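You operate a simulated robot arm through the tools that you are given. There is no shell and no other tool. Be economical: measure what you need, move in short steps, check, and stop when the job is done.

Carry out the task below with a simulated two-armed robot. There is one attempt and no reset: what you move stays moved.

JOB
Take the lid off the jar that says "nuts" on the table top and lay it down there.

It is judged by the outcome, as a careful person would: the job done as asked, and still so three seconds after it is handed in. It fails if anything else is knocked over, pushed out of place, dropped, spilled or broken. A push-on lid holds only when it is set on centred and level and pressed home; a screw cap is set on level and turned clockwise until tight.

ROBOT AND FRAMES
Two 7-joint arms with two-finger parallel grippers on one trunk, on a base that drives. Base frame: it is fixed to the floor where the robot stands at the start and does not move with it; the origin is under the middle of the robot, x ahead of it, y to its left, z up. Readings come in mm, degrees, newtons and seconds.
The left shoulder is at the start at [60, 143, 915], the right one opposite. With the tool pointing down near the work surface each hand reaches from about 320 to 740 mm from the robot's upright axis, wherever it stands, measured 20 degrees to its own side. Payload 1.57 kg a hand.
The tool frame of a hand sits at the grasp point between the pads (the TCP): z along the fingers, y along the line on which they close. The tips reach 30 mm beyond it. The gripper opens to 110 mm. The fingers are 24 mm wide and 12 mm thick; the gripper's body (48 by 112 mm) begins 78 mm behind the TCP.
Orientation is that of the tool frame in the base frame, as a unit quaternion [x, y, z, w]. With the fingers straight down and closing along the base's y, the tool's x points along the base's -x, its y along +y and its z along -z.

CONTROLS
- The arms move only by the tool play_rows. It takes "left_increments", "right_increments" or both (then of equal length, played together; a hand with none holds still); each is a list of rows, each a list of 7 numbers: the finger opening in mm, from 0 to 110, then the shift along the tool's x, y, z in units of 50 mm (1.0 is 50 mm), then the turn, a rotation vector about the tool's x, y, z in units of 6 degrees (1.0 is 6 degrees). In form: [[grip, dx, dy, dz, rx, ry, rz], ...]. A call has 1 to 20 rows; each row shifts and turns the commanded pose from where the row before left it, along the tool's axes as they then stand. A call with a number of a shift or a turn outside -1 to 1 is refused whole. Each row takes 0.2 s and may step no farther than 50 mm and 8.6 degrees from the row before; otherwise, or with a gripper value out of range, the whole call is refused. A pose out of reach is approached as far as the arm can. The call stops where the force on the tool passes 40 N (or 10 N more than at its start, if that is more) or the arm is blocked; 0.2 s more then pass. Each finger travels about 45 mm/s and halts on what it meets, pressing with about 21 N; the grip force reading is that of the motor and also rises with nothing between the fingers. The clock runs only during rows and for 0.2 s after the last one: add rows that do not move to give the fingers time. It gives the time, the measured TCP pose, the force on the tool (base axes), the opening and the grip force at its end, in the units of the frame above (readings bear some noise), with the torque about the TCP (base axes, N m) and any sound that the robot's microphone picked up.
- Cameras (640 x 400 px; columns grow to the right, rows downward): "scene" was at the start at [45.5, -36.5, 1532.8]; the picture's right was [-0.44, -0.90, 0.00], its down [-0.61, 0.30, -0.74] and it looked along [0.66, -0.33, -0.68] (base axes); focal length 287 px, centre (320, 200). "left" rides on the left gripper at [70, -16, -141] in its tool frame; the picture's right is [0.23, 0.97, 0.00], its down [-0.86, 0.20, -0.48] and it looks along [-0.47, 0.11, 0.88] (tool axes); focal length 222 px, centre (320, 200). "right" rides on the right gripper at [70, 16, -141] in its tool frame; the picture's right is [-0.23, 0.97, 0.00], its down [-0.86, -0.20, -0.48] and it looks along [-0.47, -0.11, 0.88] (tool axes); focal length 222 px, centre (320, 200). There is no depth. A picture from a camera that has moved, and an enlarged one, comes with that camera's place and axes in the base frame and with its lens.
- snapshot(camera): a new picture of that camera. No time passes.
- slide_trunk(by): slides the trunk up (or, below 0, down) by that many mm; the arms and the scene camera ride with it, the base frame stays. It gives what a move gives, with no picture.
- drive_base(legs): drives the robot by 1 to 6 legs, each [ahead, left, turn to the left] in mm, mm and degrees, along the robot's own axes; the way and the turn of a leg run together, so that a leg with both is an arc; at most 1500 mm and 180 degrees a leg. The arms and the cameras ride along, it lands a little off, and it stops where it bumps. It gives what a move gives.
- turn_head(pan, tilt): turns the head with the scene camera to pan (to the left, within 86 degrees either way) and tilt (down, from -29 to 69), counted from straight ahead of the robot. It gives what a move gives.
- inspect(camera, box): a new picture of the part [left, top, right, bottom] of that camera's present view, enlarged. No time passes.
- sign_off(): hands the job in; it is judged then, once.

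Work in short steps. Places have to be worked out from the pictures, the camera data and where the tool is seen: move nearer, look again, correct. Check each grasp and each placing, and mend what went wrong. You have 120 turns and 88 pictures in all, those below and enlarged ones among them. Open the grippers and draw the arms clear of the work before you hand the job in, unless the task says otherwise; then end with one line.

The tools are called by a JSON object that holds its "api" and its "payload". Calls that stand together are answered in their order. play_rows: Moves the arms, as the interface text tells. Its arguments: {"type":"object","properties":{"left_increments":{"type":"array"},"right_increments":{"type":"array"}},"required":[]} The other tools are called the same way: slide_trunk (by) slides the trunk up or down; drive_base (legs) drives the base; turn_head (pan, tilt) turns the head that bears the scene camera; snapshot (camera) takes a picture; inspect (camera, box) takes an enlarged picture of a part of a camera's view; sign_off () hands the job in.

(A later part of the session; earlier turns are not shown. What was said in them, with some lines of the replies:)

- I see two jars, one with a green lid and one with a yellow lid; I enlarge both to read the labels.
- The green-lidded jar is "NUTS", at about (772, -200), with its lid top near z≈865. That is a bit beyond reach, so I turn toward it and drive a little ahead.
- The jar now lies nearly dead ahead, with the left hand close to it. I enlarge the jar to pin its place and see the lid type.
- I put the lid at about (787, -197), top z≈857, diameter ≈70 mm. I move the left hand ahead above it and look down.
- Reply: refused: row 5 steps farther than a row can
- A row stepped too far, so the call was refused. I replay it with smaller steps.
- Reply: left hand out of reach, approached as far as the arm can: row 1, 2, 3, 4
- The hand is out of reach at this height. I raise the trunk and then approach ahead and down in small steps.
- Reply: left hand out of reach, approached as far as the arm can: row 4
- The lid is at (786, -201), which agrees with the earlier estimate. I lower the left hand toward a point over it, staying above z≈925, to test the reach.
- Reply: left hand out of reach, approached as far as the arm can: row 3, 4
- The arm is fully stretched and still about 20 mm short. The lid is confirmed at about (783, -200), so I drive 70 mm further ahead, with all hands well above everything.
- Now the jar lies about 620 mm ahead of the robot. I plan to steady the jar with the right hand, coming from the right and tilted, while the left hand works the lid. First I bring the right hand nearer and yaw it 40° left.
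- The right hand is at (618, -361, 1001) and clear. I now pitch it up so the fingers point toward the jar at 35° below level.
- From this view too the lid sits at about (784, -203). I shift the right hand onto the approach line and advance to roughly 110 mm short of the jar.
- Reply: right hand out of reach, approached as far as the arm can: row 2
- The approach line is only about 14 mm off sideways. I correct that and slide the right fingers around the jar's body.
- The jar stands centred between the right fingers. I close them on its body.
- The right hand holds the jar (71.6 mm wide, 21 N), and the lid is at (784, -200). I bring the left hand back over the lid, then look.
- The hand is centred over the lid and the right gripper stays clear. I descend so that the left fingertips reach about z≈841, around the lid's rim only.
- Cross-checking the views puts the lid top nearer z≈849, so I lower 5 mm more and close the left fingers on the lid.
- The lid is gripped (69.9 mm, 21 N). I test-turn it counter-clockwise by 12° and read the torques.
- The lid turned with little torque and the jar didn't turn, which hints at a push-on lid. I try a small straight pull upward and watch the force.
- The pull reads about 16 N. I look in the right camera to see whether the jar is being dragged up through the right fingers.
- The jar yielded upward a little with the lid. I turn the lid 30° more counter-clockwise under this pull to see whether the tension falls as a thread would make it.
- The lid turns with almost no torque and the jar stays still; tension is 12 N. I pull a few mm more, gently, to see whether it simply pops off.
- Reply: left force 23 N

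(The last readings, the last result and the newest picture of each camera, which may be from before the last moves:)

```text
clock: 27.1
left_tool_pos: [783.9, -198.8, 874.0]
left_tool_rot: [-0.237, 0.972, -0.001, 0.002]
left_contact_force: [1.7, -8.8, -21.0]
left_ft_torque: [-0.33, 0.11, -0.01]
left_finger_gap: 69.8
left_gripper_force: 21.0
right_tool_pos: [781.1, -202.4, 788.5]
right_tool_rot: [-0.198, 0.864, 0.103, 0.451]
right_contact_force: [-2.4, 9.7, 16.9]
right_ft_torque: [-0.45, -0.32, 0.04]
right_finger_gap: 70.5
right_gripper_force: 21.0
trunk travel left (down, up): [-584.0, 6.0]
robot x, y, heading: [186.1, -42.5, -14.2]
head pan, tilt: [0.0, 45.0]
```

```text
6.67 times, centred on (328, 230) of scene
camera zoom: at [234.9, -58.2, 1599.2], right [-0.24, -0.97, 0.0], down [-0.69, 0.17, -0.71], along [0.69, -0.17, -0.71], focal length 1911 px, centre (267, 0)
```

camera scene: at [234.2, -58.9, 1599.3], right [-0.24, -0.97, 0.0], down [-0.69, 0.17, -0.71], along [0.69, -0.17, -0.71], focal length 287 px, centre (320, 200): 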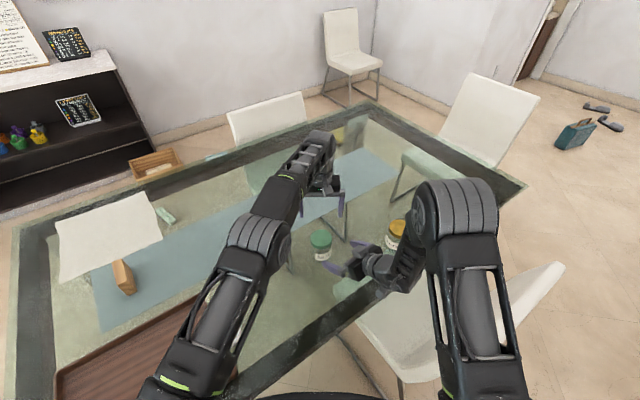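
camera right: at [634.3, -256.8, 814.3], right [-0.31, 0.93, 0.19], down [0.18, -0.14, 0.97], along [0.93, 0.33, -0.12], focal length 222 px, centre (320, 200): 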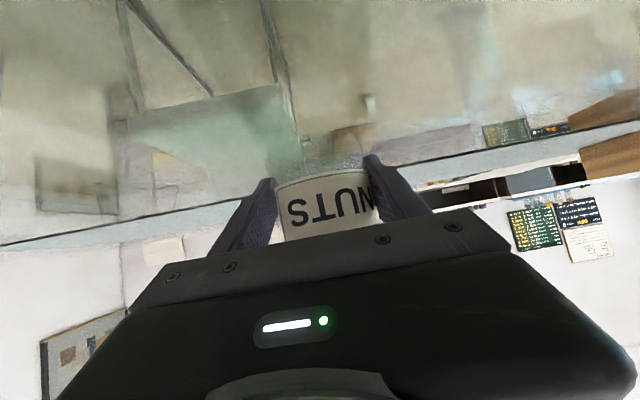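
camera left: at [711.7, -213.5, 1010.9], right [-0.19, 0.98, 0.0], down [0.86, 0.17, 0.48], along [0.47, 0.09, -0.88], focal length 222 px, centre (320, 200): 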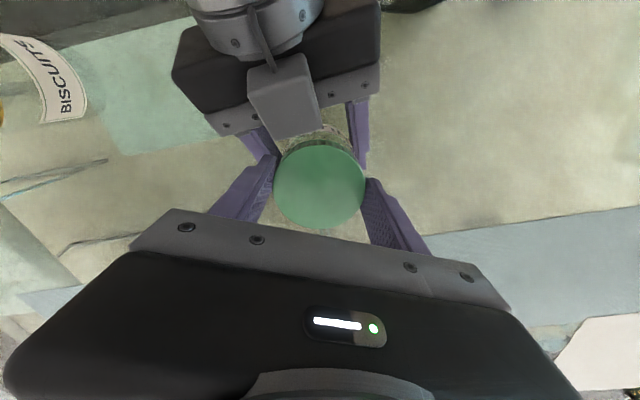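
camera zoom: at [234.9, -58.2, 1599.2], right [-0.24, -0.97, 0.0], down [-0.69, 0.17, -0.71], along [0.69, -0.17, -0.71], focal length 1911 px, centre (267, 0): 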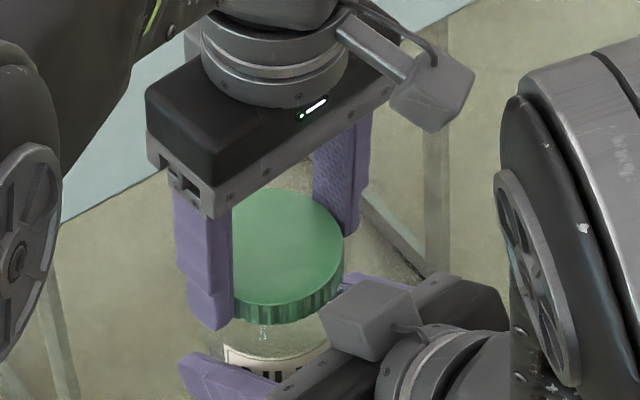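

The lid holds and the jar slides up in the right fingers instead, so it is a screw cap. I lower the jar back to the table and will unscrew properly.

{"api": "play_rows", "payload": {"left_increments": [[40, 0, 0, 0.04, 0, 0, 0], [40, 0, 0, 0.04, 0, 0, 0], [40, 0, 0, 0.04, 0, 0, 0], [40, 0, 0, 0.04, 0, 0, 0], [40, 0, 0, 0, 0, 0, 0]]}}

{"api": "snapshot", "payload": {"camera": "right"}}

```text
clock: 28.3
left_tool_pos: [784.2, -200.4, 869.2]
left_tool_rot: [-0.237, 0.972, -0.003, 0.004]
left_contact_force: [-2.6, -5.0, 14.7]
left_ft_torque: [0.12, 0.3, -0.01]
left_finger_gap: 69.7
left_gripper_force: 21.1
right_tool_pos: [780.0, -203.6, 786.5]
right_tool_rot: [-0.199, 0.866, 0.103, 0.447]
right_contact_force: [2.2, 5.0, -17.1]
right_ft_torque: [-0.51, -0.05, 0.05]
right_finger_gap: 70.2
right_gripper_force: 21.2
trunk travel left (down, up): [-584.0, 6.0]
robot x, y, heading: [186.5, -47.6, -14.1]
head pan, tilt: [0.0, 45.0]
```

```text
49 pictures are left
camera right: at [632.5, -257.3, 812.9], right [-0.31, 0.93, 0.19], down [0.18, -0.13, 0.97], along [0.93, 0.33, -0.13], focal length 222 px, centre (320, 200)
```

right: 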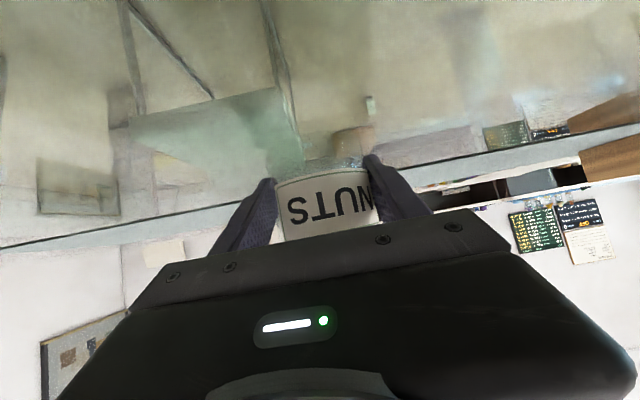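

The jar stays gripped a few mm high in the right hand, which is fine for unscrewing. I ease the downward push and turn another 30° counter-clockwise.

{"api": "play_rows", "payload": {"left_increments": [[40, 0, 0, -0.04, 0, 0, 0], [40, 0, 0, 0, 0, 0, -0.83], [40, 0, 0, 0, 0, 0, -0.83], [40, 0, 0, 0, 0, 0, -0.83], [40, 0, 0, 0, 0, 0, -0.83], [40, 0, 0, 0, 0, 0, -0.83], [40, 0, 0, 0, 0, 0, -0.83]]}}

{"api": "snapshot", "payload": {"camera": "left"}}

{"api": "inspect", "payload": {"camera": "scene", "box": [280, 200, 376, 260]}}

```text
clock: 29.9
left_tool_pos: [785.3, -201.8, 869.7]
left_tool_rot: [-0.48, 0.877, -0.004, 0.002]
left_contact_force: [17.6, -8.2, 9.4]
left_ft_torque: [-0.04, -0.77, -0.08]
left_finger_gap: 69.6
left_gripper_force: 20.9
right_tool_pos: [781.0, -202.4, 786.8]
right_tool_rot: [-0.199, 0.865, 0.104, 0.45]
right_contact_force: [-17.6, 9.6, -13.1]
right_ft_torque: [-0.69, -0.54, 0.09]
right_finger_gap: 69.9
right_gripper_force: 20.8
trunk travel left (down, up): [-584.0, 6.0]
robot x, y, heading: [182.6, -45.0, -13.9]
head pan, tilt: [0.0, 45.0]
```

```text
48 pictures are left
camera left: at [759.7, -267.2, 1011.3], right [-0.94, 0.33, -0.01], down [0.29, 0.83, 0.48], along [0.17, 0.45, -0.88], focal length 222 px, centre (320, 200)
```

left: 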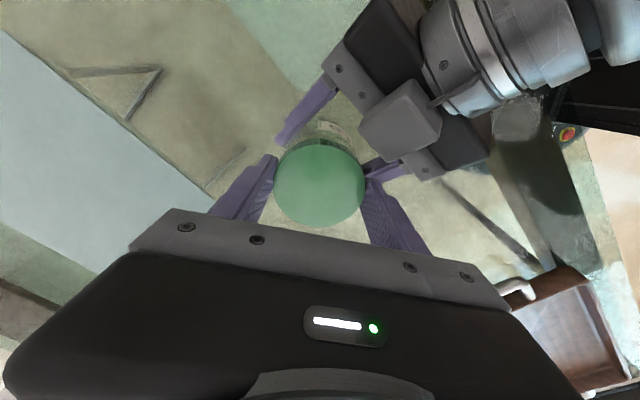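

```text
6.67 times, centred on (328, 230) of scene
camera zoom: at [234.9, -58.2, 1599.2], right [-0.24, -0.97, 0.0], down [-0.69, 0.17, -0.71], along [0.69, -0.17, -0.71], focal length 1911 px, centre (267, 0)
```

zoom: 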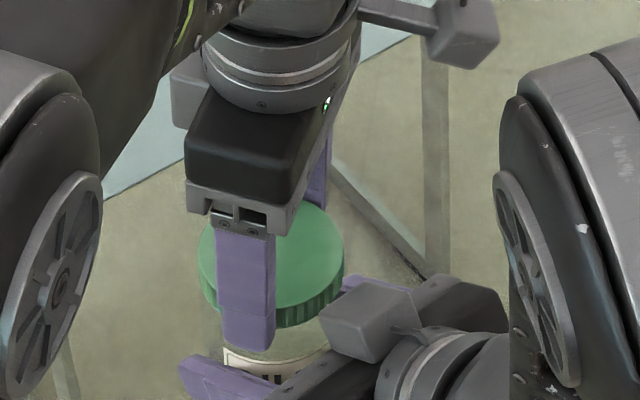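

That is 72° of turn so far. I open slightly, turn back 72° and regrip for another stroke.

{"api": "play_rows", "payload": {"left_increments": [[92, 0, 0, 0, 0, 0, 0], [92, 0, 0, 0, 0, 0, 0], [92, 0, 0, 0, 0, 0, 1], [92, 0, 0, 0, 0, 0, 1], [92, 0, 0, 0, 0, 0, 1], [92, 0, 0, 0, 0, 0, 1], [92, 0, 0, 0, 0, 0, 1], [92, 0, 0, 0, 0, 0, 1], [92, 0, 0, 0, 0, 0, 1], [92, 0, 0, 0, 0, 0, 1], [92, 0, 0, 0, 0, 0, 1], [92, 0, 0, 0, 0, 0, 1], [92, 0, 0, 0, 0, 0, 1], [92, 0, 0, 0, 0, 0, 1], [92, 0, 0, 0, 0, 0, 0]]}}

{"api": "snapshot", "payload": {"camera": "left"}}

{"api": "inspect", "payload": {"camera": "scene", "box": [280, 200, 376, 260]}}

```text
clock: 33.1
left_tool_pos: [782.7, -200.8, 869.9]
left_tool_rot: [0.129, 0.992, -0.002, 0.001]
left_contact_force: [0.7, 0.2, -0.4]
left_ft_torque: [-0.01, 0.02, -0.01]
left_finger_gap: 92.0
left_gripper_force: 0.1
right_tool_pos: [781.7, -202.6, 789.0]
right_tool_rot: [-0.198, 0.865, 0.103, 0.45]
right_contact_force: [0.5, 0.0, -2.3]
right_ft_torque: [-0.02, 0.02, 0.02]
right_finger_gap: 69.8
right_gripper_force: 20.8
trunk travel left (down, up): [-584.0, 6.0]
robot x, y, heading: [181.8, -43.9, -14.0]
head pan, tilt: [0.0, 45.0]
```

```text
46 pictures are left
camera left: at [711.2, -197.4, 1010.1], right [0.03, 1.0, 0.0], down [0.88, -0.03, 0.48], along [0.48, -0.02, -0.88], focal length 222 px, centre (320, 200)
```

left: 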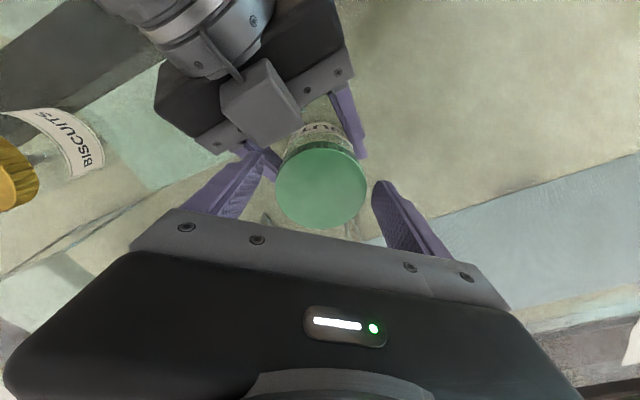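

```text
6.67 times, centred on (328, 230) of scene
camera zoom: at [234.9, -58.2, 1599.2], right [-0.24, -0.97, 0.0], down [-0.69, 0.17, -0.71], along [0.69, -0.17, -0.71], focal length 1911 px, centre (267, 0)
```

zoom: 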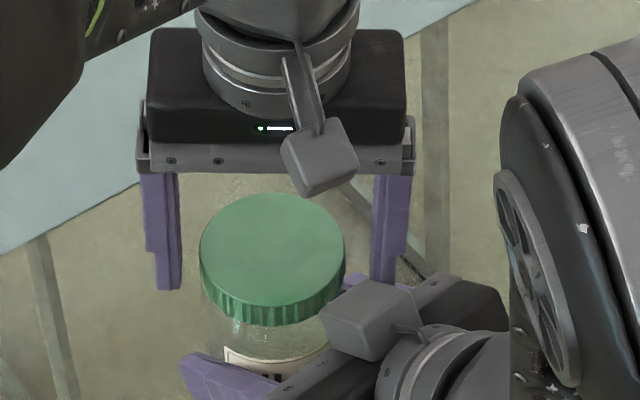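

The lid is still centred in the hand. I close and make another 78° counter-clockwise stroke.

{"api": "play_rows", "payload": {"left_increments": [[60, 0, 0, 0, 0, 0, 0], [40, 0, 0, 0, 0, 0, 0], [40, 0, 0, 0, 0, 0, 0], [40, 0, 0, 0, 0, 0, -1], [40, 0, 0, 0, 0, 0, -1], [40, 0, 0, 0, 0, 0, -1], [40, 0, 0, 0, 0, 0, -1], [40, 0, 0, 0, 0, 0, -1], [40, 0, 0, 0, 0, 0, -1], [40, 0, 0, 0, 0, 0, -1], [40, 0, 0, 0, 0, 0, -1], [40, 0, 0, 0, 0, 0, -1], [40, 0, 0, 0, 0, 0, -1], [40, 0, 0, 0, 0, 0, -1], [40, 0, 0, 0, 0, 0, -1], [40, 0, 0, 0, 0, 0, -1]]}}

{"api": "snapshot", "payload": {"camera": "right"}}

```text
clock: 36.5
left_tool_pos: [784.2, -200.9, 870.2]
left_tool_rot: [-0.525, 0.851, -0.004, 0.002]
left_contact_force: [16.7, -13.3, -0.8]
left_ft_torque: [-0.31, -0.37, -0.09]
left_finger_gap: 69.3
left_gripper_force: 21.0
right_tool_pos: [779.3, -201.7, 788.1]
right_tool_rot: [-0.2, 0.865, 0.105, 0.448]
right_contact_force: [-16.6, 12.7, -0.7]
right_ft_torque: [-0.74, -0.99, 0.16]
right_finger_gap: 70.2
right_gripper_force: 21.6
trunk travel left (down, up): [-584.0, 6.0]
robot x, y, heading: [182.0, -46.3, -14.0]
head pan, tilt: [0.0, 45.0]
```

```text
44 pictures are left
camera right: at [633.6, -255.9, 813.7], right [-0.31, 0.93, 0.19], down [0.18, -0.14, 0.97], along [0.93, 0.34, -0.12], focal length 222 px, centre (320, 200)
```

right: 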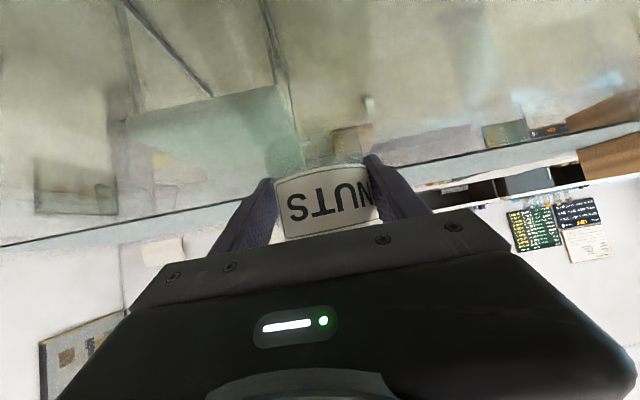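

150° done and the jar holds still. The lateral force shows the hand is about 2 mm short of the axis, so I open, go back 78°, shift 2 mm ahead, and do another stroke.

{"api": "play_rows", "payload": {"left_increments": [[90, 0, 0, 0, 0, 0, 0], [90, 0, 0, 0, 0, 0, 0], [90, 0, 0, 0, 0, 0, 1], [90, 0, 0, 0, 0, 0, 1], [90, 0, 0, 0, 0, 0, 1], [90, 0, 0, 0, 0, 0, 1], [90, 0, 0, 0, 0, 0, 1], [90, 0, 0, 0, 0, 0, 1], [90, 0, 0, 0, 0, 0, 1], [90, 0, 0, 0, 0, 0, 1], [90, 0, 0, 0, 0, 0, 1], [90, 0, 0, 0, 0, 0, 1], [90, 0, 0, 0, 0, 0, 1], [90, 0, 0, 0, 0, 0, 1], [90, 0, 0, 0, 0, 0, 1], [90, -0.04, 0, 0, 0, 0, 0], [60, 0, 0, 0, 0, 0, 0], [40, 0, 0, 0, 0, 0, 0], [40, 0, 0, 0, 0, 0, 0]]}}

{"api": "play_rows", "payload": {"left_increments": [[40, 0, 0, 0, 0, 0, -1], [40, 0, 0, 0, 0, 0, -1], [40, 0, 0, 0, 0, 0, -1], [40, 0, 0, 0, 0, 0, -1], [40, 0, 0, 0, 0, 0, -1], [40, 0, 0, 0, 0, 0, -1], [40, 0, 0, 0, 0, 0, -1], [40, 0, 0, 0, 0, 0, -1], [40, 0, 0, 0, 0, 0, -1], [40, 0, 0, 0, 0, 0, -1], [40, 0, 0, 0, 0, 0, -1], [40, 0, 0, 0, 0, 0, -1], [40, 0, 0, 0, 0, 0, -1]]}}

{"api": "inspect", "payload": {"camera": "scene", "box": [280, 200, 376, 260]}}

```text
clock: 40.5
left_tool_pos: [785.5, -199.5, 868.7]
left_tool_rot: [0.128, 0.992, 0.0, 0.002]
left_contact_force: [1.5, 4.6, -0.6]
left_ft_torque: [0.19, 0.03, -0.02]
left_finger_gap: 70.2
left_gripper_force: 20.9
right_tool_pos: [781.2, -203.1, 788.5]
right_tool_rot: [-0.198, 0.865, 0.103, 0.449]
right_contact_force: [-1.5, -4.5, -1.6]
right_ft_torque: [0.19, -0.17, 0.01]
right_finger_gap: 69.9
right_gripper_force: 21.2
trunk travel left (down, up): [-584.0, 6.0]
robot x, y, heading: [183.3, -45.2, -13.8]
head pan, tilt: [0.0, 45.0]
```

```text
clock: 43.3
left_tool_pos: [785.6, -201.1, 868.8]
left_tool_rot: [-0.525, 0.851, -0.002, 0.001]
left_contact_force: [9.1, 1.5, 0.9]
left_ft_torque: [0.45, 0.01, 0.0]
left_finger_gap: 70.4
left_gripper_force: 20.7
right_tool_pos: [781.2, -203.4, 789.8]
right_tool_rot: [-0.199, 0.865, 0.104, 0.449]
right_contact_force: [-9.0, -1.6, -3.2]
right_ft_torque: [-0.31, -0.75, 0.03]
right_finger_gap: 69.6
right_gripper_force: 21.3
trunk travel left (down, up): [-584.0, 6.0]
robot x, y, heading: [184.9, -43.8, -13.8]
head pan, tilt: [0.0, 45.0]
```

```text
6.67 times, centred on (328, 230) of scene
camera zoom: at [234.9, -58.2, 1599.2], right [-0.24, -0.97, 0.0], down [-0.69, 0.17, -0.71], along [0.69, -0.17, -0.71], focal length 1911 px, centre (267, 0)
```

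zoom: 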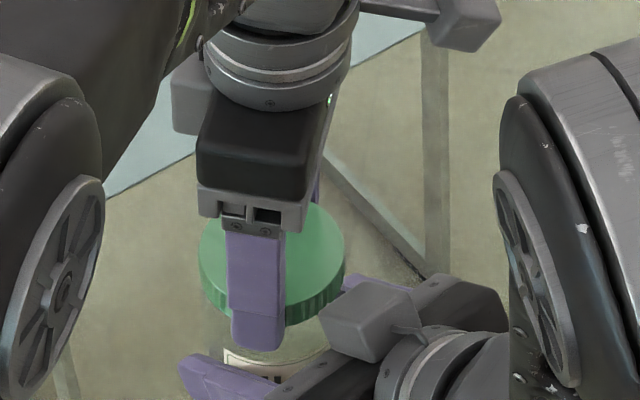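

228° so far and almost no axial force. I test with a 3 mm pull.

{"api": "play_rows", "payload": {"left_increments": [[40, 0, 0, -0.03, 0, 0, 0], [40, 0, 0, -0.03, 0, 0, 0], [40, 0, 0, 0, 0, 0, 0]]}}

{"api": "snapshot", "payload": {"camera": "right"}}

```text
clock: 44.1
left_tool_pos: [784.6, -200.5, 871.7]
left_tool_rot: [-0.525, 0.851, -0.002, 0.001]
left_contact_force: [15.5, -3.4, -9.3]
left_ft_torque: [0.28, -0.59, -0.06]
left_finger_gap: 70.6
left_gripper_force: 21.0
right_tool_pos: [781.7, -201.7, 789.5]
right_tool_rot: [-0.2, 0.864, 0.105, 0.45]
right_contact_force: [-15.9, 3.5, 7.0]
right_ft_torque: [-0.47, -0.76, 0.06]
right_finger_gap: 70.3
right_gripper_force: 21.5
trunk travel left (down, up): [-584.0, 6.0]
robot x, y, heading: [183.6, -44.0, -14.3]
head pan, tilt: [0.0, 45.0]
```

```text
42 pictures are left
camera right: at [634.4, -256.2, 814.4], right [-0.31, 0.93, 0.19], down [0.18, -0.14, 0.97], along [0.93, 0.34, -0.12], focal length 222 px, centre (320, 200)
```

right: 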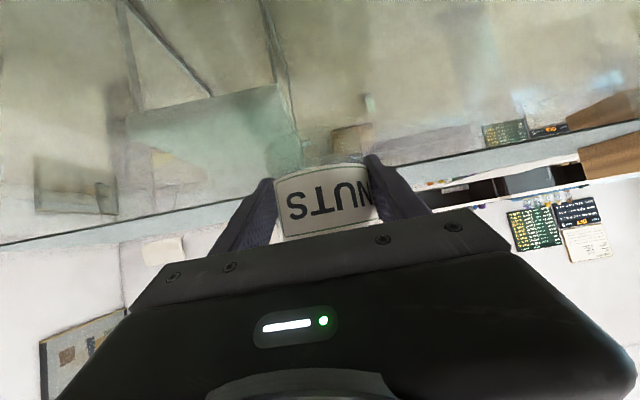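

Still attached. I continue: regrip and another stroke with a slight upward bias, then read the axial force.

{"api": "play_rows", "payload": {"left_increments": [[90, 0, 0, 0.06, 0, 0, 0], [90, 0, 0, 0, 0, 0, 0], [90, 0, 0, 0, 0, 0, 1], [90, 0, 0, 0, 0, 0, 1], [90, 0, 0, 0, 0, 0, 1], [90, 0, 0, 0, 0, 0, 1], [90, 0, 0, 0, 0, 0, 1], [90, 0, 0, 0, 0, 0, 1], [90, 0, 0, 0, 0, 0, 1], [90, 0, 0, 0, 0, 0, 1], [90, 0, 0, 0, 0, 0, 1], [90, 0, 0, 0, 0, 0, 1], [90, 0, 0, 0, 0, 0, 1], [90, 0, 0, 0, 0, 0, 1], [90, 0, 0, 0, 0, 0, 1], [90, -0.02, 0, 0, 0, 0, 0], [60, 0, 0, 0, 0, 0, 0], [40, 0, 0, 0, 0, 0, 0], [40, 0, 0, 0, 0, 0, 0]]}}

{"api": "play_rows", "payload": {"left_increments": [[40, 0, 0, -0.04, 0, 0, 0], [40, 0, 0, 0, 0, 0, 0]]}}

{"api": "play_rows", "payload": {"left_increments": [[40, 0, 0, 0, 0, 0, -1], [40, 0, 0, 0, 0, 0, -1], [40, 0, 0, 0, 0, 0, -1], [40, 0, 0, 0, 0, 0, -1], [40, 0, 0, 0, 0, 0, -1], [40, 0, 0, 0, 0, 0, -1], [40, 0, 0, 0, 0, 0, -1]]}}

{"api": "play_rows", "payload": {"left_increments": [[40, 0, 0, 0, 0, 0, -1], [40, 0, 0, 0, 0, 0, -1], [40, 0, 0, 0, 0, 0, -1], [40, 0, 0, 0, 0, 0, -1], [40, 0, 0, 0, 0, 0, -1], [40, 0, 0, 0, 0, 0, -1]]}}

```text
clock: 48.1
left_tool_pos: [786.7, -200.5, 869.7]
left_tool_rot: [0.129, 0.992, -0.002, 0.002]
left_contact_force: [0.9, 1.6, -0.3]
left_ft_torque: [0.03, 0.04, -0.02]
left_finger_gap: 69.5
left_gripper_force: 21.4
right_tool_pos: [781.2, -203.2, 789.2]
right_tool_rot: [-0.199, 0.864, 0.103, 0.45]
right_contact_force: [-1.1, -1.4, -2.7]
right_ft_torque: [0.07, -0.1, 0.0]
right_finger_gap: 69.9
right_gripper_force: 20.6
trunk travel left (down, up): [-584.0, 6.0]
robot x, y, heading: [183.3, -48.9, -13.9]
head pan, tilt: [0.0, 45.0]
```

```text
clock: 48.7
left_tool_pos: [786.4, -200.7, 869.8]
left_tool_rot: [0.129, 0.992, 0.0, 0.003]
left_contact_force: [8.3, 1.8, -11.5]
left_ft_torque: [0.03, -0.32, 0.01]
left_finger_gap: 69.6
left_gripper_force: 20.6
right_tool_pos: [782.2, -203.0, 789.8]
right_tool_rot: [-0.199, 0.864, 0.104, 0.45]
right_contact_force: [-9.9, -1.2, 9.8]
right_ft_torque: [0.09, -0.5, 0.03]
right_finger_gap: 69.8
right_gripper_force: 20.7
trunk travel left (down, up): [-584.0, 6.0]
robot x, y, heading: [184.4, -48.4, -14.0]
head pan, tilt: [0.0, 45.0]
```

```text
clock: 50.3
left_tool_pos: [786.6, -202.5, 871.3]
left_tool_rot: [-0.236, 0.972, -0.002, 0.001]
left_contact_force: [0.0, 2.5, 0.6]
left_ft_torque: [0.12, 0.01, -0.06]
left_finger_gap: 69.4
left_gripper_force: 21.3
right_tool_pos: [780.8, -203.3, 787.9]
right_tool_rot: [-0.199, 0.865, 0.104, 0.449]
right_contact_force: [0.0, -3.0, -2.3]
right_ft_torque: [0.08, -0.01, -0.03]
right_finger_gap: 69.5
right_gripper_force: 21.1
trunk travel left (down, up): [-584.0, 6.0]
robot x, y, heading: [183.5, -47.0, -13.6]
head pan, tilt: [0.0, 45.0]
```

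```text
clock: 51.7
left_tool_pos: [786.5, -201.4, 870.6]
left_tool_rot: [-0.525, 0.851, -0.001, 0.001]
left_contact_force: [0.2, -0.4, -0.4]
left_ft_torque: [0.0, -0.01, 0.04]
left_finger_gap: 69.5
left_gripper_force: 21.4
right_tool_pos: [781.4, -204.0, 788.1]
right_tool_rot: [-0.199, 0.864, 0.104, 0.45]
right_contact_force: [0.7, -0.2, -2.8]
right_ft_torque: [-0.03, -0.03, 0.01]
right_finger_gap: 69.6
right_gripper_force: 20.6
trunk travel left (down, up): [-584.0, 6.0]
robot x, y, heading: [180.8, -44.9, -14.3]
head pan, tilt: [0.0, 45.0]
```

The tension dropped to zero and all coupling forces vanished: the lid has come free of the thread. I lift it gently.

{"api": "play_rows", "payload": {"left_increments": [[40, 0, 0, -0.06, 0, 0, 0], [40, 0, 0, -0.1, 0, 0, 0], [40, 0, 0, -0.1, 0, 0, 0], [40, 0, 0, -0.1, 0, 0, 0], [40, 0, 0, 0, 0, 0, 0]]}}

{"api": "inspect", "payload": {"camera": "scene", "box": [280, 190, 376, 250]}}

```text
clock: 52.9
left_tool_pos: [787.0, -201.3, 889.2]
left_tool_rot: [-0.524, 0.852, -0.002, 0.001]
left_contact_force: [-0.3, 0.4, 0.5]
left_ft_torque: [0.0, -0.01, -0.01]
left_finger_gap: 69.1
left_gripper_force: 21.0
right_tool_pos: [781.2, -202.5, 788.3]
right_tool_rot: [-0.199, 0.864, 0.103, 0.45]
right_contact_force: [0.1, 0.1, -1.8]
right_ft_torque: [0.03, 0.02, 0.01]
right_finger_gap: 69.7
right_gripper_force: 21.0
trunk travel left (down, up): [-584.0, 6.0]
robot x, y, heading: [183.4, -43.1, -14.1]
head pan, tilt: [0.0, 45.0]
```

```text
6.67 times, centred on (328, 220) of scene
camera zoom: at [235.0, -58.2, 1599.2], right [-0.24, -0.97, 0.0], down [-0.69, 0.17, -0.71], along [0.69, -0.17, -0.71], focal length 1911 px, centre (267, 67)
```

zoom: 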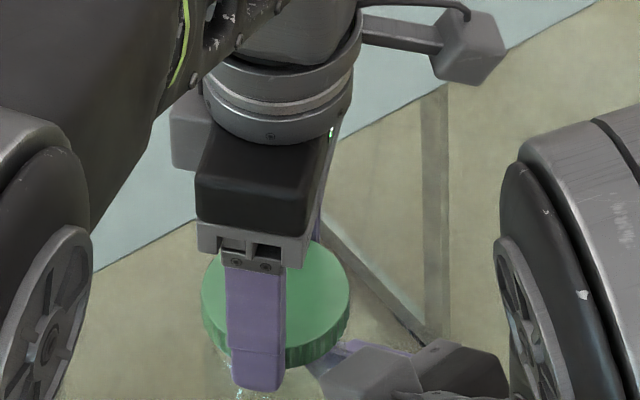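

The lid came away with the left hand. I raise it clear, turn the hand back, and move it over the free glass to the left of the jar, near (700, -100).

{"api": "play_rows", "payload": {"left_increments": [[40, 0, 0, -0.6, 0, 0, 0], [40, 0, 0, -0.6, 0, 0, 0], [40, 0, 0, 0, 0, 0, 1], [40, 0, 0, 0, 0, 0, 1], [40, 0, 0, 0, 0, 0, 1], [40, 0, 0, 0, 0, 0, 1], [40, 0, 0, 0, 0, 0, 1], [40, 0, 0, 0, 0, 0, 1], [40, 0, 0, 0, 0, 0, 1], [40, 0, 0, 0, 0, 0, 1], [40, 0, 0, 0, 0, 0, 1], [40, 0, 0, 0, 0, 0, 1], [40, 0, 0, 0, 0, 0, 1], [40, 0, 0, 0, 0, 0, 1], [40, 0, 0, 0, 0, 0, 1], [40, 0.55, 0.39, 0, 0, 0, 0], [40, 0.55, 0.39, 0, 0, 0, 0], [40, 0.55, 0.39, 0, 0, 0, 0], [40, 0.55, 0.39, 0, 0, 0, 0], [40, 0, 0, 0, 0, 0, 0]]}}

{"api": "snapshot", "payload": {"camera": "scene"}}

{"api": "snapshot", "payload": {"camera": "left"}}

```text
clock: 57.1
left_tool_pos: [699.9, -95.3, 950.2]
left_tool_rot: [0.129, 0.992, -0.001, 0.002]
left_contact_force: [0.2, 0.7, -0.1]
left_ft_torque: [0.03, 0.02, 0.01]
left_finger_gap: 68.9
left_gripper_force: 20.5
right_tool_pos: [780.5, -203.0, 789.4]
right_tool_rot: [-0.199, 0.864, 0.104, 0.45]
right_contact_force: [-0.6, 0.2, -2.4]
right_ft_torque: [0.01, 0.05, -0.01]
right_finger_gap: 69.5
right_gripper_force: 21.2
trunk travel left (down, up): [-584.0, 6.0]
robot x, y, heading: [184.0, -44.2, -14.0]
head pan, tilt: [0.0, 45.0]
```

```text
40 pictures are left
camera scene: at [235.3, -58.5, 1599.2], right [-0.24, -0.97, 0.0], down [-0.69, 0.17, -0.71], along [0.69, -0.17, -0.71], focal length 287 px, centre (320, 200)
```

scene: 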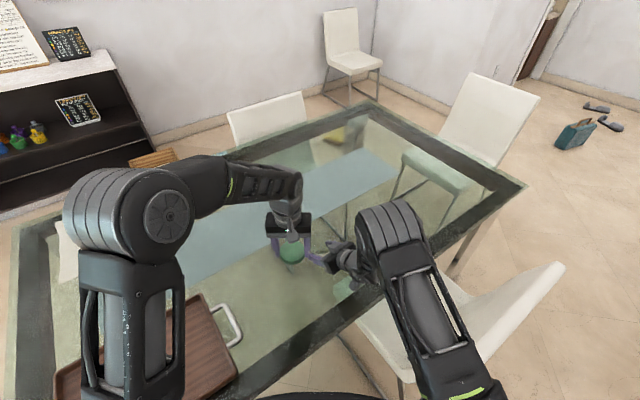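

```text
39 pictures are left
camera left: at [628.2, -93.3, 1090.8], right [0.03, 1.0, 0.0], down [0.88, -0.02, 0.48], along [0.48, -0.02, -0.88], focal length 222 px, centre (320, 200)
```

left: 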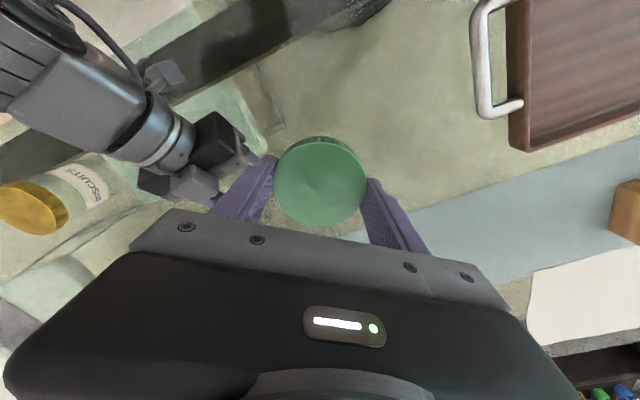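

The lid is held level in the left hand. I shift another 30 mm left for clearance from the right hand and descend to just above the glass.

{"api": "play_rows", "payload": {"left_increments": [[40, 0, 0.6, 0, 0, 0, 0], [40, 0, 0, 0.7, 0, 0, 0], [40, 0, 0, 0.7, 0, 0, 0], [40, 0, 0, 0.7, 0, 0, 0], [40, 0, 0, 0.6, 0, 0, 0], [40, 0, 0, 0.4, 0, 0, 0], [40, 0, 0, 0, 0, 0, 0]]}}

{"api": "snapshot", "payload": {"camera": "right"}}

{"api": "inspect", "payload": {"camera": "scene", "box": [240, 210, 368, 290]}}

```text
clock: 58.7
left_tool_pos: [706.6, -64.7, 794.0]
left_tool_rot: [0.129, 0.992, -0.002, 0.002]
left_contact_force: [-0.4, 0.0, 0.4]
left_ft_torque: [-0.01, -0.03, 0.02]
left_finger_gap: 69.1
left_gripper_force: 20.2
right_tool_pos: [781.6, -203.0, 788.9]
right_tool_rot: [-0.199, 0.864, 0.104, 0.451]
right_contact_force: [0.0, -0.4, -2.3]
right_ft_torque: [-0.02, 0.02, -0.02]
right_finger_gap: 69.6
right_gripper_force: 21.2
trunk travel left (down, up): [-584.0, 6.0]
robot x, y, heading: [184.2, -45.6, -13.8]
head pan, tilt: [0.0, 45.0]
```

```text
38 pictures are left
camera right: at [634.1, -256.8, 814.2], right [-0.31, 0.93, 0.19], down [0.18, -0.14, 0.97], along [0.93, 0.33, -0.12], focal length 222 px, centre (320, 200)
```

right: 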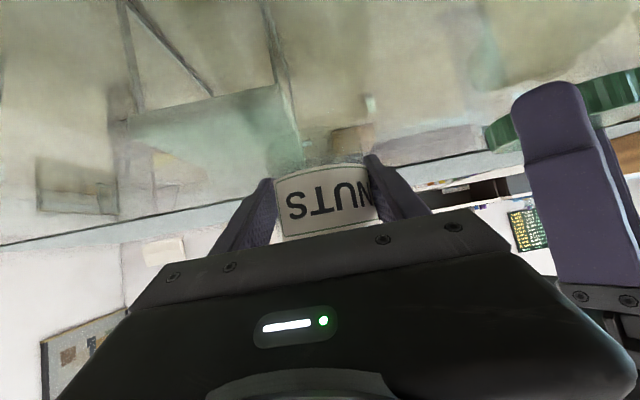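

```text
5.00 times, centred on (304, 250) of scene
camera zoom: at [234.7, -58.1, 1599.2], right [-0.24, -0.97, 0.0], down [-0.69, 0.17, -0.71], along [0.69, -0.17, -0.71], focal length 1434 px, centre (400, -50)
```

zoom: 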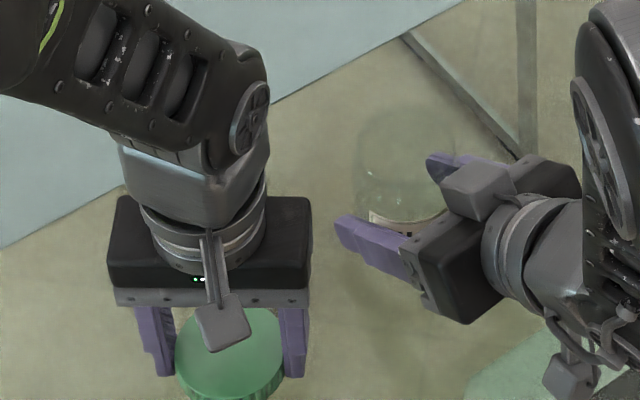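

The lid hovers about 8–10 mm above the glass. I lower in small steps to feel contact.

{"api": "play_rows", "payload": {"left_increments": [[40, 0, 0, 0.06, 0, 0, 0], [40, 0, 0, 0.06, 0, 0, 0], [40, 0, 0, 0, 0, 0, 0]]}}

{"api": "play_rows", "payload": {"left_increments": [[40, 0, 0, 0.04, 0, 0, 0], [40, 0, 0, 0, 0, 0, 0]]}}

{"api": "play_rows", "payload": {"left_increments": [[40, 0, 0, 0.03, 0, 0, 0], [40, 0, 0, 0, 0, 0, 0]]}}

```text
clock: 59.5
left_tool_pos: [707.4, -68.0, 788.8]
left_tool_rot: [0.129, 0.992, -0.001, 0.002]
left_contact_force: [-0.5, -0.2, 0.0]
left_ft_torque: [0.01, 0.0, -0.03]
left_finger_gap: 69.2
left_gripper_force: 21.3
right_tool_pos: [779.6, -203.3, 788.2]
right_tool_rot: [-0.199, 0.864, 0.103, 0.45]
right_contact_force: [0.4, 0.3, -2.1]
right_ft_torque: [-0.04, -0.01, -0.01]
right_finger_gap: 69.7
right_gripper_force: 21.3
trunk travel left (down, up): [-584.0, 6.0]
robot x, y, heading: [183.2, -45.8, -14.0]
head pan, tilt: [0.0, 45.0]
```

```text
clock: 60.1
left_tool_pos: [708.0, -68.1, 786.3]
left_tool_rot: [0.129, 0.992, -0.001, 0.001]
left_contact_force: [0.0, -0.6, -0.8]
left_ft_torque: [0.0, 0.02, -0.02]
left_finger_gap: 69.0
left_gripper_force: 20.9
right_tool_pos: [780.9, -203.1, 788.6]
right_tool_rot: [-0.2, 0.864, 0.104, 0.45]
right_contact_force: [-0.5, -0.1, -2.4]
right_ft_torque: [-0.02, 0.02, -0.03]
right_finger_gap: 69.5
right_gripper_force: 20.9
trunk travel left (down, up): [-584.0, 6.0]
robot x, y, heading: [184.3, -42.2, -14.0]
head pan, tilt: [0.0, 45.0]
```

```text
clock: 60.7
left_tool_pos: [707.2, -67.0, 785.2]
left_tool_rot: [0.128, 0.992, -0.001, 0.002]
left_contact_force: [-0.3, -0.4, -1.5]
left_ft_torque: [-0.01, 0.01, 0.01]
left_finger_gap: 69.1
left_gripper_force: 20.4
right_tool_pos: [781.0, -203.3, 788.9]
right_tool_rot: [-0.199, 0.864, 0.104, 0.45]
right_contact_force: [-0.3, 0.1, -1.2]
right_ft_torque: [-0.01, 0.0, -0.01]
right_finger_gap: 69.8
right_gripper_force: 20.7
trunk travel left (down, up): [-584.0, 6.0]
robot x, y, heading: [181.2, -43.2, -14.2]
head pan, tilt: [0.0, 45.0]
```

No contact yet at 785; I keep lowering by 1–2 mm at a time.

{"api": "play_rows", "payload": {"left_increments": [[40, 0, 0, 0.03, 0, 0, 0], [40, 0, 0, 0, 0, 0, 0]]}}

{"api": "play_rows", "payload": {"left_increments": [[40, 0, 0, 0.03, 0, 0, 0], [40, 0, 0, 0, 0, 0, 0]]}}

{"api": "snapshot", "payload": {"camera": "right"}}

```text
clock: 61.3
left_tool_pos: [707.4, -69.1, 783.0]
left_tool_rot: [0.129, 0.992, -0.001, 0.001]
left_contact_force: [1.0, -0.5, 0.4]
left_ft_torque: [-0.02, -0.01, 0.05]
left_finger_gap: 69.2
left_gripper_force: 21.2
right_tool_pos: [781.5, -203.5, 788.1]
right_tool_rot: [-0.199, 0.864, 0.103, 0.45]
right_contact_force: [0.2, -0.2, -2.2]
right_ft_torque: [0.02, -0.01, -0.02]
right_finger_gap: 69.6
right_gripper_force: 20.8
trunk travel left (down, up): [-584.0, 6.0]
robot x, y, heading: [185.1, -43.9, -14.2]
head pan, tilt: [0.0, 45.0]
```

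```text
clock: 61.9
left_tool_pos: [707.4, -68.2, 781.9]
left_tool_rot: [0.128, 0.992, -0.001, 0.001]
left_contact_force: [-0.4, -0.5, -0.5]
left_ft_torque: [0.0, 0.01, -0.03]
left_finger_gap: 68.9
left_gripper_force: 21.1
right_tool_pos: [780.5, -202.0, 788.8]
right_tool_rot: [-0.199, 0.864, 0.104, 0.45]
right_contact_force: [-0.2, 0.6, -2.2]
right_ft_torque: [0.01, 0.0, 0.0]
right_finger_gap: 69.7
right_gripper_force: 21.0
trunk travel left (down, up): [-584.0, 6.0]
robot x, y, heading: [187.3, -45.1, -14.1]
head pan, tilt: [0.0, 45.0]
```

```text
36 pictures are left
camera right: at [634.1, -256.9, 814.1], right [-0.31, 0.93, 0.19], down [0.18, -0.14, 0.97], along [0.93, 0.33, -0.12], focal length 222 px, centre (320, 200)
```

right: 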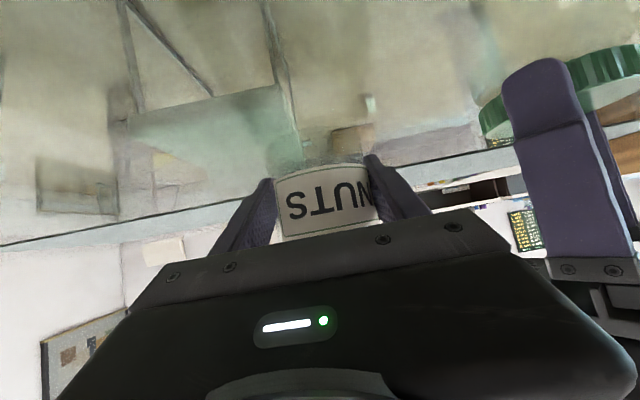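

Geometry suggests 2–3 mm remain. I continue in 1.5 mm steps.

{"api": "play_rows", "payload": {"left_increments": [[40, 0, 0, 0.03, 0, 0, 0], [40, 0, 0, 0, 0, 0, 0]]}}

{"api": "play_rows", "payload": {"left_increments": [[40, 0, 0, 0.03, 0, 0, 0], [40, 0, 0, 0, 0, 0, 0]]}}

```text
clock: 62.5
left_tool_pos: [707.1, -68.9, 779.7]
left_tool_rot: [0.128, 0.992, -0.001, 0.002]
left_contact_force: [-0.7, 1.7, 6.4]
left_ft_torque: [0.32, 0.05, 0.0]
left_finger_gap: 68.8
left_gripper_force: 21.0
right_tool_pos: [780.4, -202.6, 789.2]
right_tool_rot: [-0.199, 0.864, 0.104, 0.45]
right_contact_force: [0.6, 0.3, -1.5]
right_ft_torque: [0.0, 0.01, 0.04]
right_finger_gap: 69.8
right_gripper_force: 21.4
trunk travel left (down, up): [-584.0, 6.0]
robot x, y, heading: [186.6, -47.7, -13.9]
head pan, tilt: [0.0, 45.0]
```

```text
clock: 63.1
left_tool_pos: [708.1, -68.5, 780.7]
left_tool_rot: [0.129, 0.992, -0.001, 0.004]
left_contact_force: [-1.6, 5.2, 29.8]
left_ft_torque: [1.16, 0.13, -0.04]
left_finger_gap: 69.2
left_gripper_force: 20.8
right_tool_pos: [779.6, -202.4, 791.7]
right_tool_rot: [-0.199, 0.864, 0.103, 0.45]
right_contact_force: [-0.5, 0.1, -1.8]
right_ft_torque: [0.0, 0.0, 0.01]
right_finger_gap: 69.7
right_gripper_force: 20.2
trunk travel left (down, up): [-584.0, 6.0]
robot x, y, heading: [183.3, -47.2, -14.3]
head pan, tilt: [0.0, 45.0]
```

Contact: the load sits at one fingertip (38 mm off centre), so tips and lid are at the glass. I back off 1.5 mm and open slowly.

{"api": "play_rows", "payload": {"left_increments": [[40, 0, 0, -0.04, 0, 0, 0], [66, 0, 0, 0, 0, 0, 0], [72, 0, 0, 0, 0, 0, 0], [78, 0, 0, 0, 0, 0, 0], [86, 0, 0, 0, 0, 0, 0], [86, 0, 0, 0, 0, 0, 0]]}}

{"api": "snapshot", "payload": {"camera": "left"}}

{"api": "snapshot", "payload": {"camera": "right"}}

```text
clock: 64.5
left_tool_pos: [707.7, -65.3, 779.4]
left_tool_rot: [0.128, 0.992, 0.001, 0.002]
left_contact_force: [-1.0, -0.9, 9.5]
left_ft_torque: [0.28, 0.03, -0.07]
left_finger_gap: 86.0
left_gripper_force: 0.6
right_tool_pos: [780.8, -202.0, 789.8]
right_tool_rot: [-0.2, 0.864, 0.104, 0.45]
right_contact_force: [-0.1, -0.2, -2.2]
right_ft_torque: [0.0, 0.0, -0.01]
right_finger_gap: 69.7
right_gripper_force: 20.8
trunk travel left (down, up): [-584.0, 6.0]
robot x, y, heading: [182.5, -49.1, -14.3]
head pan, tilt: [0.0, 45.0]
```

```text
35 pictures are left
camera left: at [635.8, -63.7, 921.2], right [0.03, 1.0, 0.0], down [0.88, -0.02, 0.48], along [0.48, -0.01, -0.88], focal length 222 px, centre (320, 200)
```

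left: 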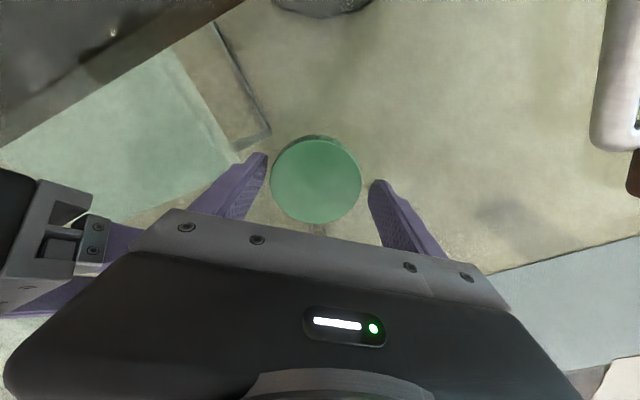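

```text
34 pictures are left
camera right: at [633.9, -256.2, 814.4], right [-0.31, 0.93, 0.19], down [0.18, -0.14, 0.97], along [0.93, 0.33, -0.12], focal length 222 px, centre (320, 200)
```

right: 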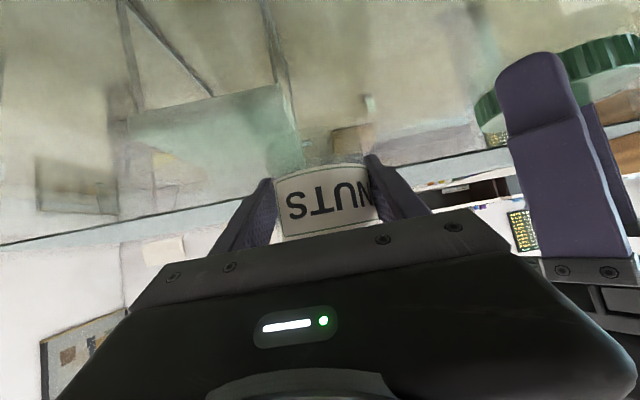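

The lid lies flat on the glass and is free. I raise the left hand straight up well clear.

{"api": "play_rows", "payload": {"left_increments": [[86, 0, 0, -0.3, 0, 0, 0], [90, 0, 0, -0.8, 0, 0, 0], [100, 0, 0, -0.9, 0, 0, 0], [110, 0, 0, -0.9, 0, 0, 0], [110, 0.6, 0.6, -0.3, 0, 0, 0], [110, 0.5, 0.5, 0, 0, 0, 0], [110, 0, 0, 0, 0, 0, 0]]}}

{"api": "inspect", "payload": {"camera": "scene", "box": [260, 210, 388, 290]}}

```text
clock: 66.1
left_tool_pos: [668.1, -2.9, 938.9]
left_tool_rot: [0.129, 0.992, -0.001, 0.002]
left_contact_force: [-0.1, 0.4, 0.1]
left_ft_torque: [0.0, -0.01, 0.01]
left_finger_gap: 110.0
left_gripper_force: 0.0
right_tool_pos: [780.6, -203.2, 788.6]
right_tool_rot: [-0.199, 0.864, 0.104, 0.45]
right_contact_force: [1.1, 0.2, -1.3]
right_ft_torque: [-0.01, 0.03, -0.05]
right_finger_gap: 69.8
right_gripper_force: 20.8
trunk travel left (down, up): [-584.0, 6.0]
robot x, y, heading: [185.3, -44.8, -13.9]
head pan, tilt: [0.0, 45.0]
```

```text
5.00 times, centred on (324, 250) of scene
camera zoom: at [235.0, -58.4, 1599.2], right [-0.24, -0.97, 0.0], down [-0.69, 0.17, -0.71], along [0.69, -0.17, -0.71], focal length 1434 px, centre (300, -50)
```

zoom: 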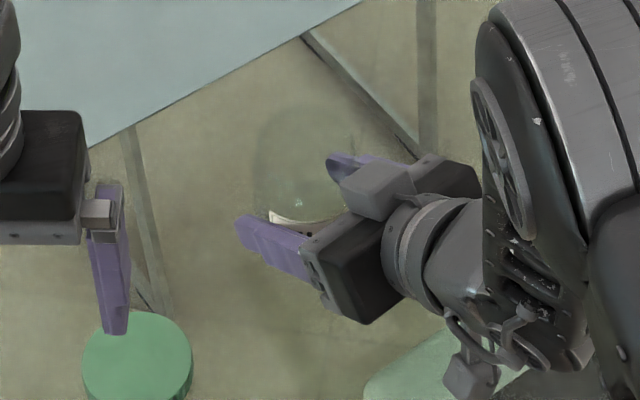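

Now I lower the jar, held a few mm up by the right hand, straight down in small steps until it touches.

{"api": "play_rows", "payload": {"right_increments": [[40, 0.025, 0, 0.017, 0, 0, 0], [40, 0, 0, 0, 0, 0, 0]]}}

{"api": "play_rows", "payload": {"right_increments": [[40, 0.025, 0, 0.017, 0, 0, 0], [40, 0, 0, 0, 0, 0, 0]]}}

{"api": "play_rows", "payload": {"right_increments": [[40, 0.025, 0, 0.017, 0, 0, 0], [40, 0, 0, 0, 0, 0, 0]]}}

```text
clock: 66.7
left_tool_pos: [668.6, -2.2, 938.3]
left_tool_rot: [0.128, 0.992, 0.0, 0.001]
left_contact_force: [0.2, -0.1, -0.6]
left_ft_torque: [-0.01, 0.0, 0.0]
left_finger_gap: 109.8
left_gripper_force: 0.0
right_tool_pos: [781.9, -204.0, 787.4]
right_tool_rot: [-0.199, 0.865, 0.103, 0.45]
right_contact_force: [0.2, 0.4, -2.3]
right_ft_torque: [-0.01, 0.04, 0.0]
right_finger_gap: 69.9
right_gripper_force: 21.0
trunk travel left (down, up): [-584.0, 6.0]
robot x, y, heading: [183.2, -47.1, -13.8]
head pan, tilt: [0.0, 45.0]
```

```text
clock: 67.3
left_tool_pos: [666.5, -2.4, 940.5]
left_tool_rot: [0.129, 0.992, -0.001, 0.002]
left_contact_force: [1.2, -0.2, -0.1]
left_ft_torque: [0.0, -0.02, 0.01]
left_finger_gap: 110.0
left_gripper_force: 0.0
right_tool_pos: [781.2, -202.7, 788.1]
right_tool_rot: [-0.199, 0.864, 0.104, 0.451]
right_contact_force: [-0.5, 0.5, 2.2]
right_ft_torque: [0.08, -0.12, 0.03]
right_finger_gap: 69.9
right_gripper_force: 21.4
trunk travel left (down, up): [-584.0, 6.0]
robot x, y, heading: [187.4, -45.1, -13.9]
head pan, tilt: [0.0, 45.0]
```

```text
clock: 67.9
left_tool_pos: [665.7, -1.7, 940.2]
left_tool_rot: [0.128, 0.992, -0.001, 0.003]
left_contact_force: [0.6, 0.2, -0.3]
left_ft_torque: [0.03, -0.01, -0.02]
left_finger_gap: 109.7
left_gripper_force: 0.2
right_tool_pos: [782.1, -203.6, 786.8]
right_tool_rot: [-0.198, 0.863, 0.103, 0.452]
right_contact_force: [-4.0, -2.1, 14.2]
right_ft_torque: [0.31, -0.31, 0.02]
right_finger_gap: 69.7
right_gripper_force: 21.3
trunk travel left (down, up): [-584.0, 6.0]
robot x, y, heading: [184.3, -48.5, -13.9]
head pan, tilt: [0.0, 45.0]
```

The jar is on the table (14 N). I ease the press off and open the right fingers slowly.

{"api": "play_rows", "payload": {"right_increments": [[40, -0.022, 0, -0.015, 0, 0, 0], [66, 0, 0, 0, 0, 0, 0], [72, 0, 0, 0, 0, 0, 0], [80, 0, 0, 0, 0, 0, 0], [95, 0, 0, 0, 0, 0, 0], [110, 0, 0, 0, 0, 0, 0], [110, 0, 0, 0, 0, 0, 0]]}}

{"api": "snapshot", "payload": {"camera": "right"}}

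{"api": "inspect", "payload": {"camera": "scene", "box": [260, 210, 388, 290]}}

```text
clock: 69.5
left_tool_pos: [667.4, -2.9, 939.5]
left_tool_rot: [0.129, 0.992, -0.001, 0.002]
left_contact_force: [-0.1, -0.6, 0.2]
left_ft_torque: [-0.03, 0.01, 0.02]
left_finger_gap: 110.0
left_gripper_force: 0.0
right_tool_pos: [782.2, -202.1, 786.8]
right_tool_rot: [-0.199, 0.865, 0.103, 0.45]
right_contact_force: [-0.4, -1.2, -0.3]
right_ft_torque: [-0.01, 0.01, 0.02]
right_finger_gap: 109.9
right_gripper_force: 0.1
trunk travel left (down, up): [-584.0, 6.0]
robot x, y, heading: [182.8, -45.6, -14.0]
head pan, tilt: [0.0, 45.0]
```

```text
32 pictures are left
camera right: at [634.9, -255.8, 811.7], right [-0.31, 0.93, 0.19], down [0.18, -0.14, 0.97], along [0.93, 0.33, -0.12], focal length 222 px, centre (320, 200)
```

right: 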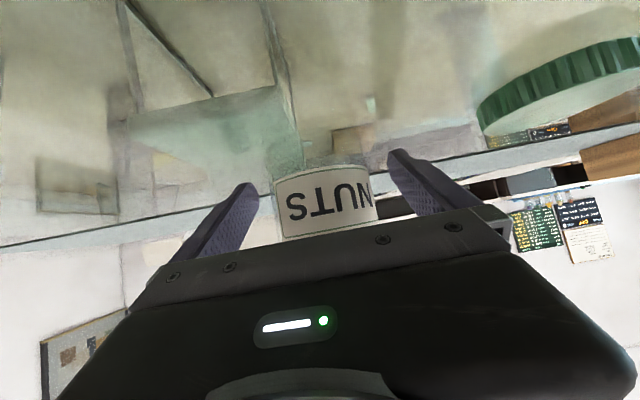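

```text
5.00 times, centred on (324, 250) of scene
camera zoom: at [234.6, -58.1, 1599.2], right [-0.24, -0.97, 0.0], down [-0.69, 0.17, -0.71], along [0.69, -0.17, -0.71], focal length 1434 px, centre (300, -50)
```

zoom: 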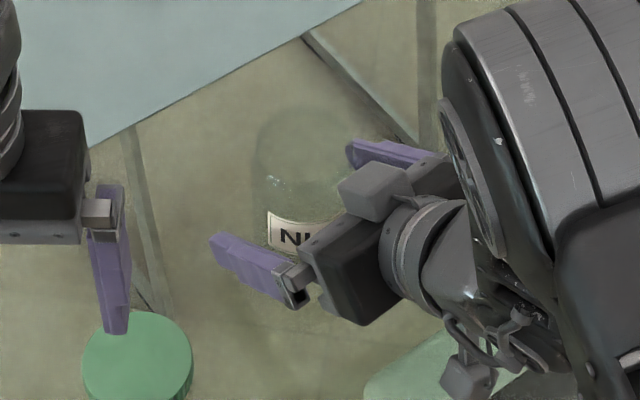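

The jar stands upright and free. I withdraw the right hand back along its approach line.

{"api": "play_rows", "payload": {"right_increments": [[110, 0, 0, -0.5, 0, 0, 0], [110, 0, 0, -0.9, 0, 0, 0], [110, 0, 0, -0.9, 0, 0, 0], [110, 0, 0, -0.9, 0, 0, 0], [110, 0, 0, -0.7, 0, 0, 0], [110, 0, 0, 0, 0, 0, 0]], "left_increments": [[110, 0.5, 0.5, -0.3, 0, 0, 0], [110, 0.5, 0.5, 0, 0, 0, 0], [110, 0, 0, 0, 0, 0, 0], [110, 0, 0, 0, 0, 0, 0], [110, 0, 0, 0, 0, 0, 0], [110, 0, 0, 0, 0, 0, 0]]}}

{"api": "snapshot", "payload": {"camera": "scene"}}

{"api": "inspect", "payload": {"camera": "scene", "box": [250, 200, 410, 300]}}

```text
clock: 70.9
left_tool_pos: [632.8, 60.5, 954.3]
left_tool_rot: [0.129, 0.992, 0.0, 0.002]
left_contact_force: [-0.5, 0.7, 0.4]
left_ft_torque: [-0.01, -0.02, -0.02]
left_finger_gap: 110.0
left_gripper_force: 0.0
right_tool_pos: [636.5, -272.0, 899.0]
right_tool_rot: [-0.199, 0.865, 0.104, 0.45]
right_contact_force: [0.4, 0.0, -0.2]
right_ft_torque: [0.0, 0.03, -0.02]
right_finger_gap: 109.7
right_gripper_force: 0.0
trunk travel left (down, up): [-584.0, 6.0]
robot x, y, heading: [182.6, -44.5, -14.1]
head pan, tilt: [0.0, 45.0]
```

```text
30 pictures are left
camera scene: at [235.1, -57.9, 1599.2], right [-0.24, -0.97, 0.0], down [-0.69, 0.17, -0.71], along [0.69, -0.17, -0.71], focal length 287 px, centre (320, 200)
```

scene: 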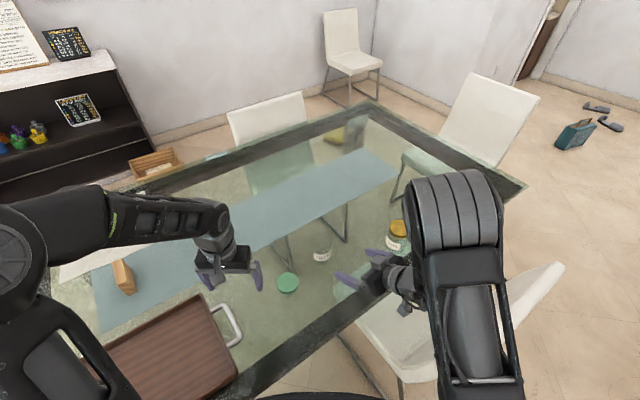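

```text
4.00 times, centred on (330, 250) of scene
camera zoom: at [235.1, -57.9, 1599.2], right [-0.24, -0.97, 0.0], down [-0.69, 0.17, -0.71], along [0.69, -0.17, -0.71], focal length 1147 px, centre (280, 0)
```

zoom: 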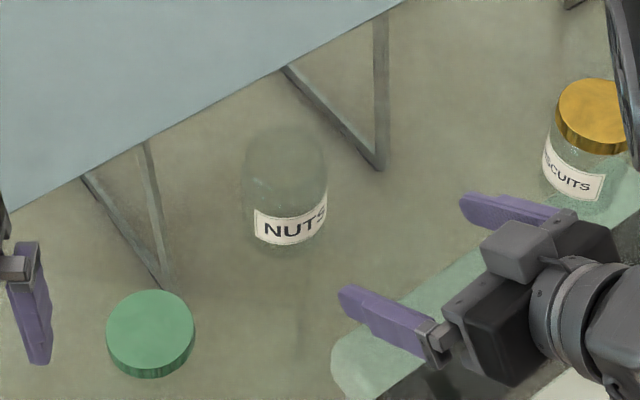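

The open jar stands upright in its place, its lid lies flat on the glass beside it, the biscuits jar is untouched, and both hands are open and clear. I hand in.

{"api": "sign_off", "payload": {}}

```text
The job is handed in.
```

The lid of the "nuts" jar is unscrewed and lying flat on the table top beside the open, upright jar, and nothing else on the table appears to have moved.
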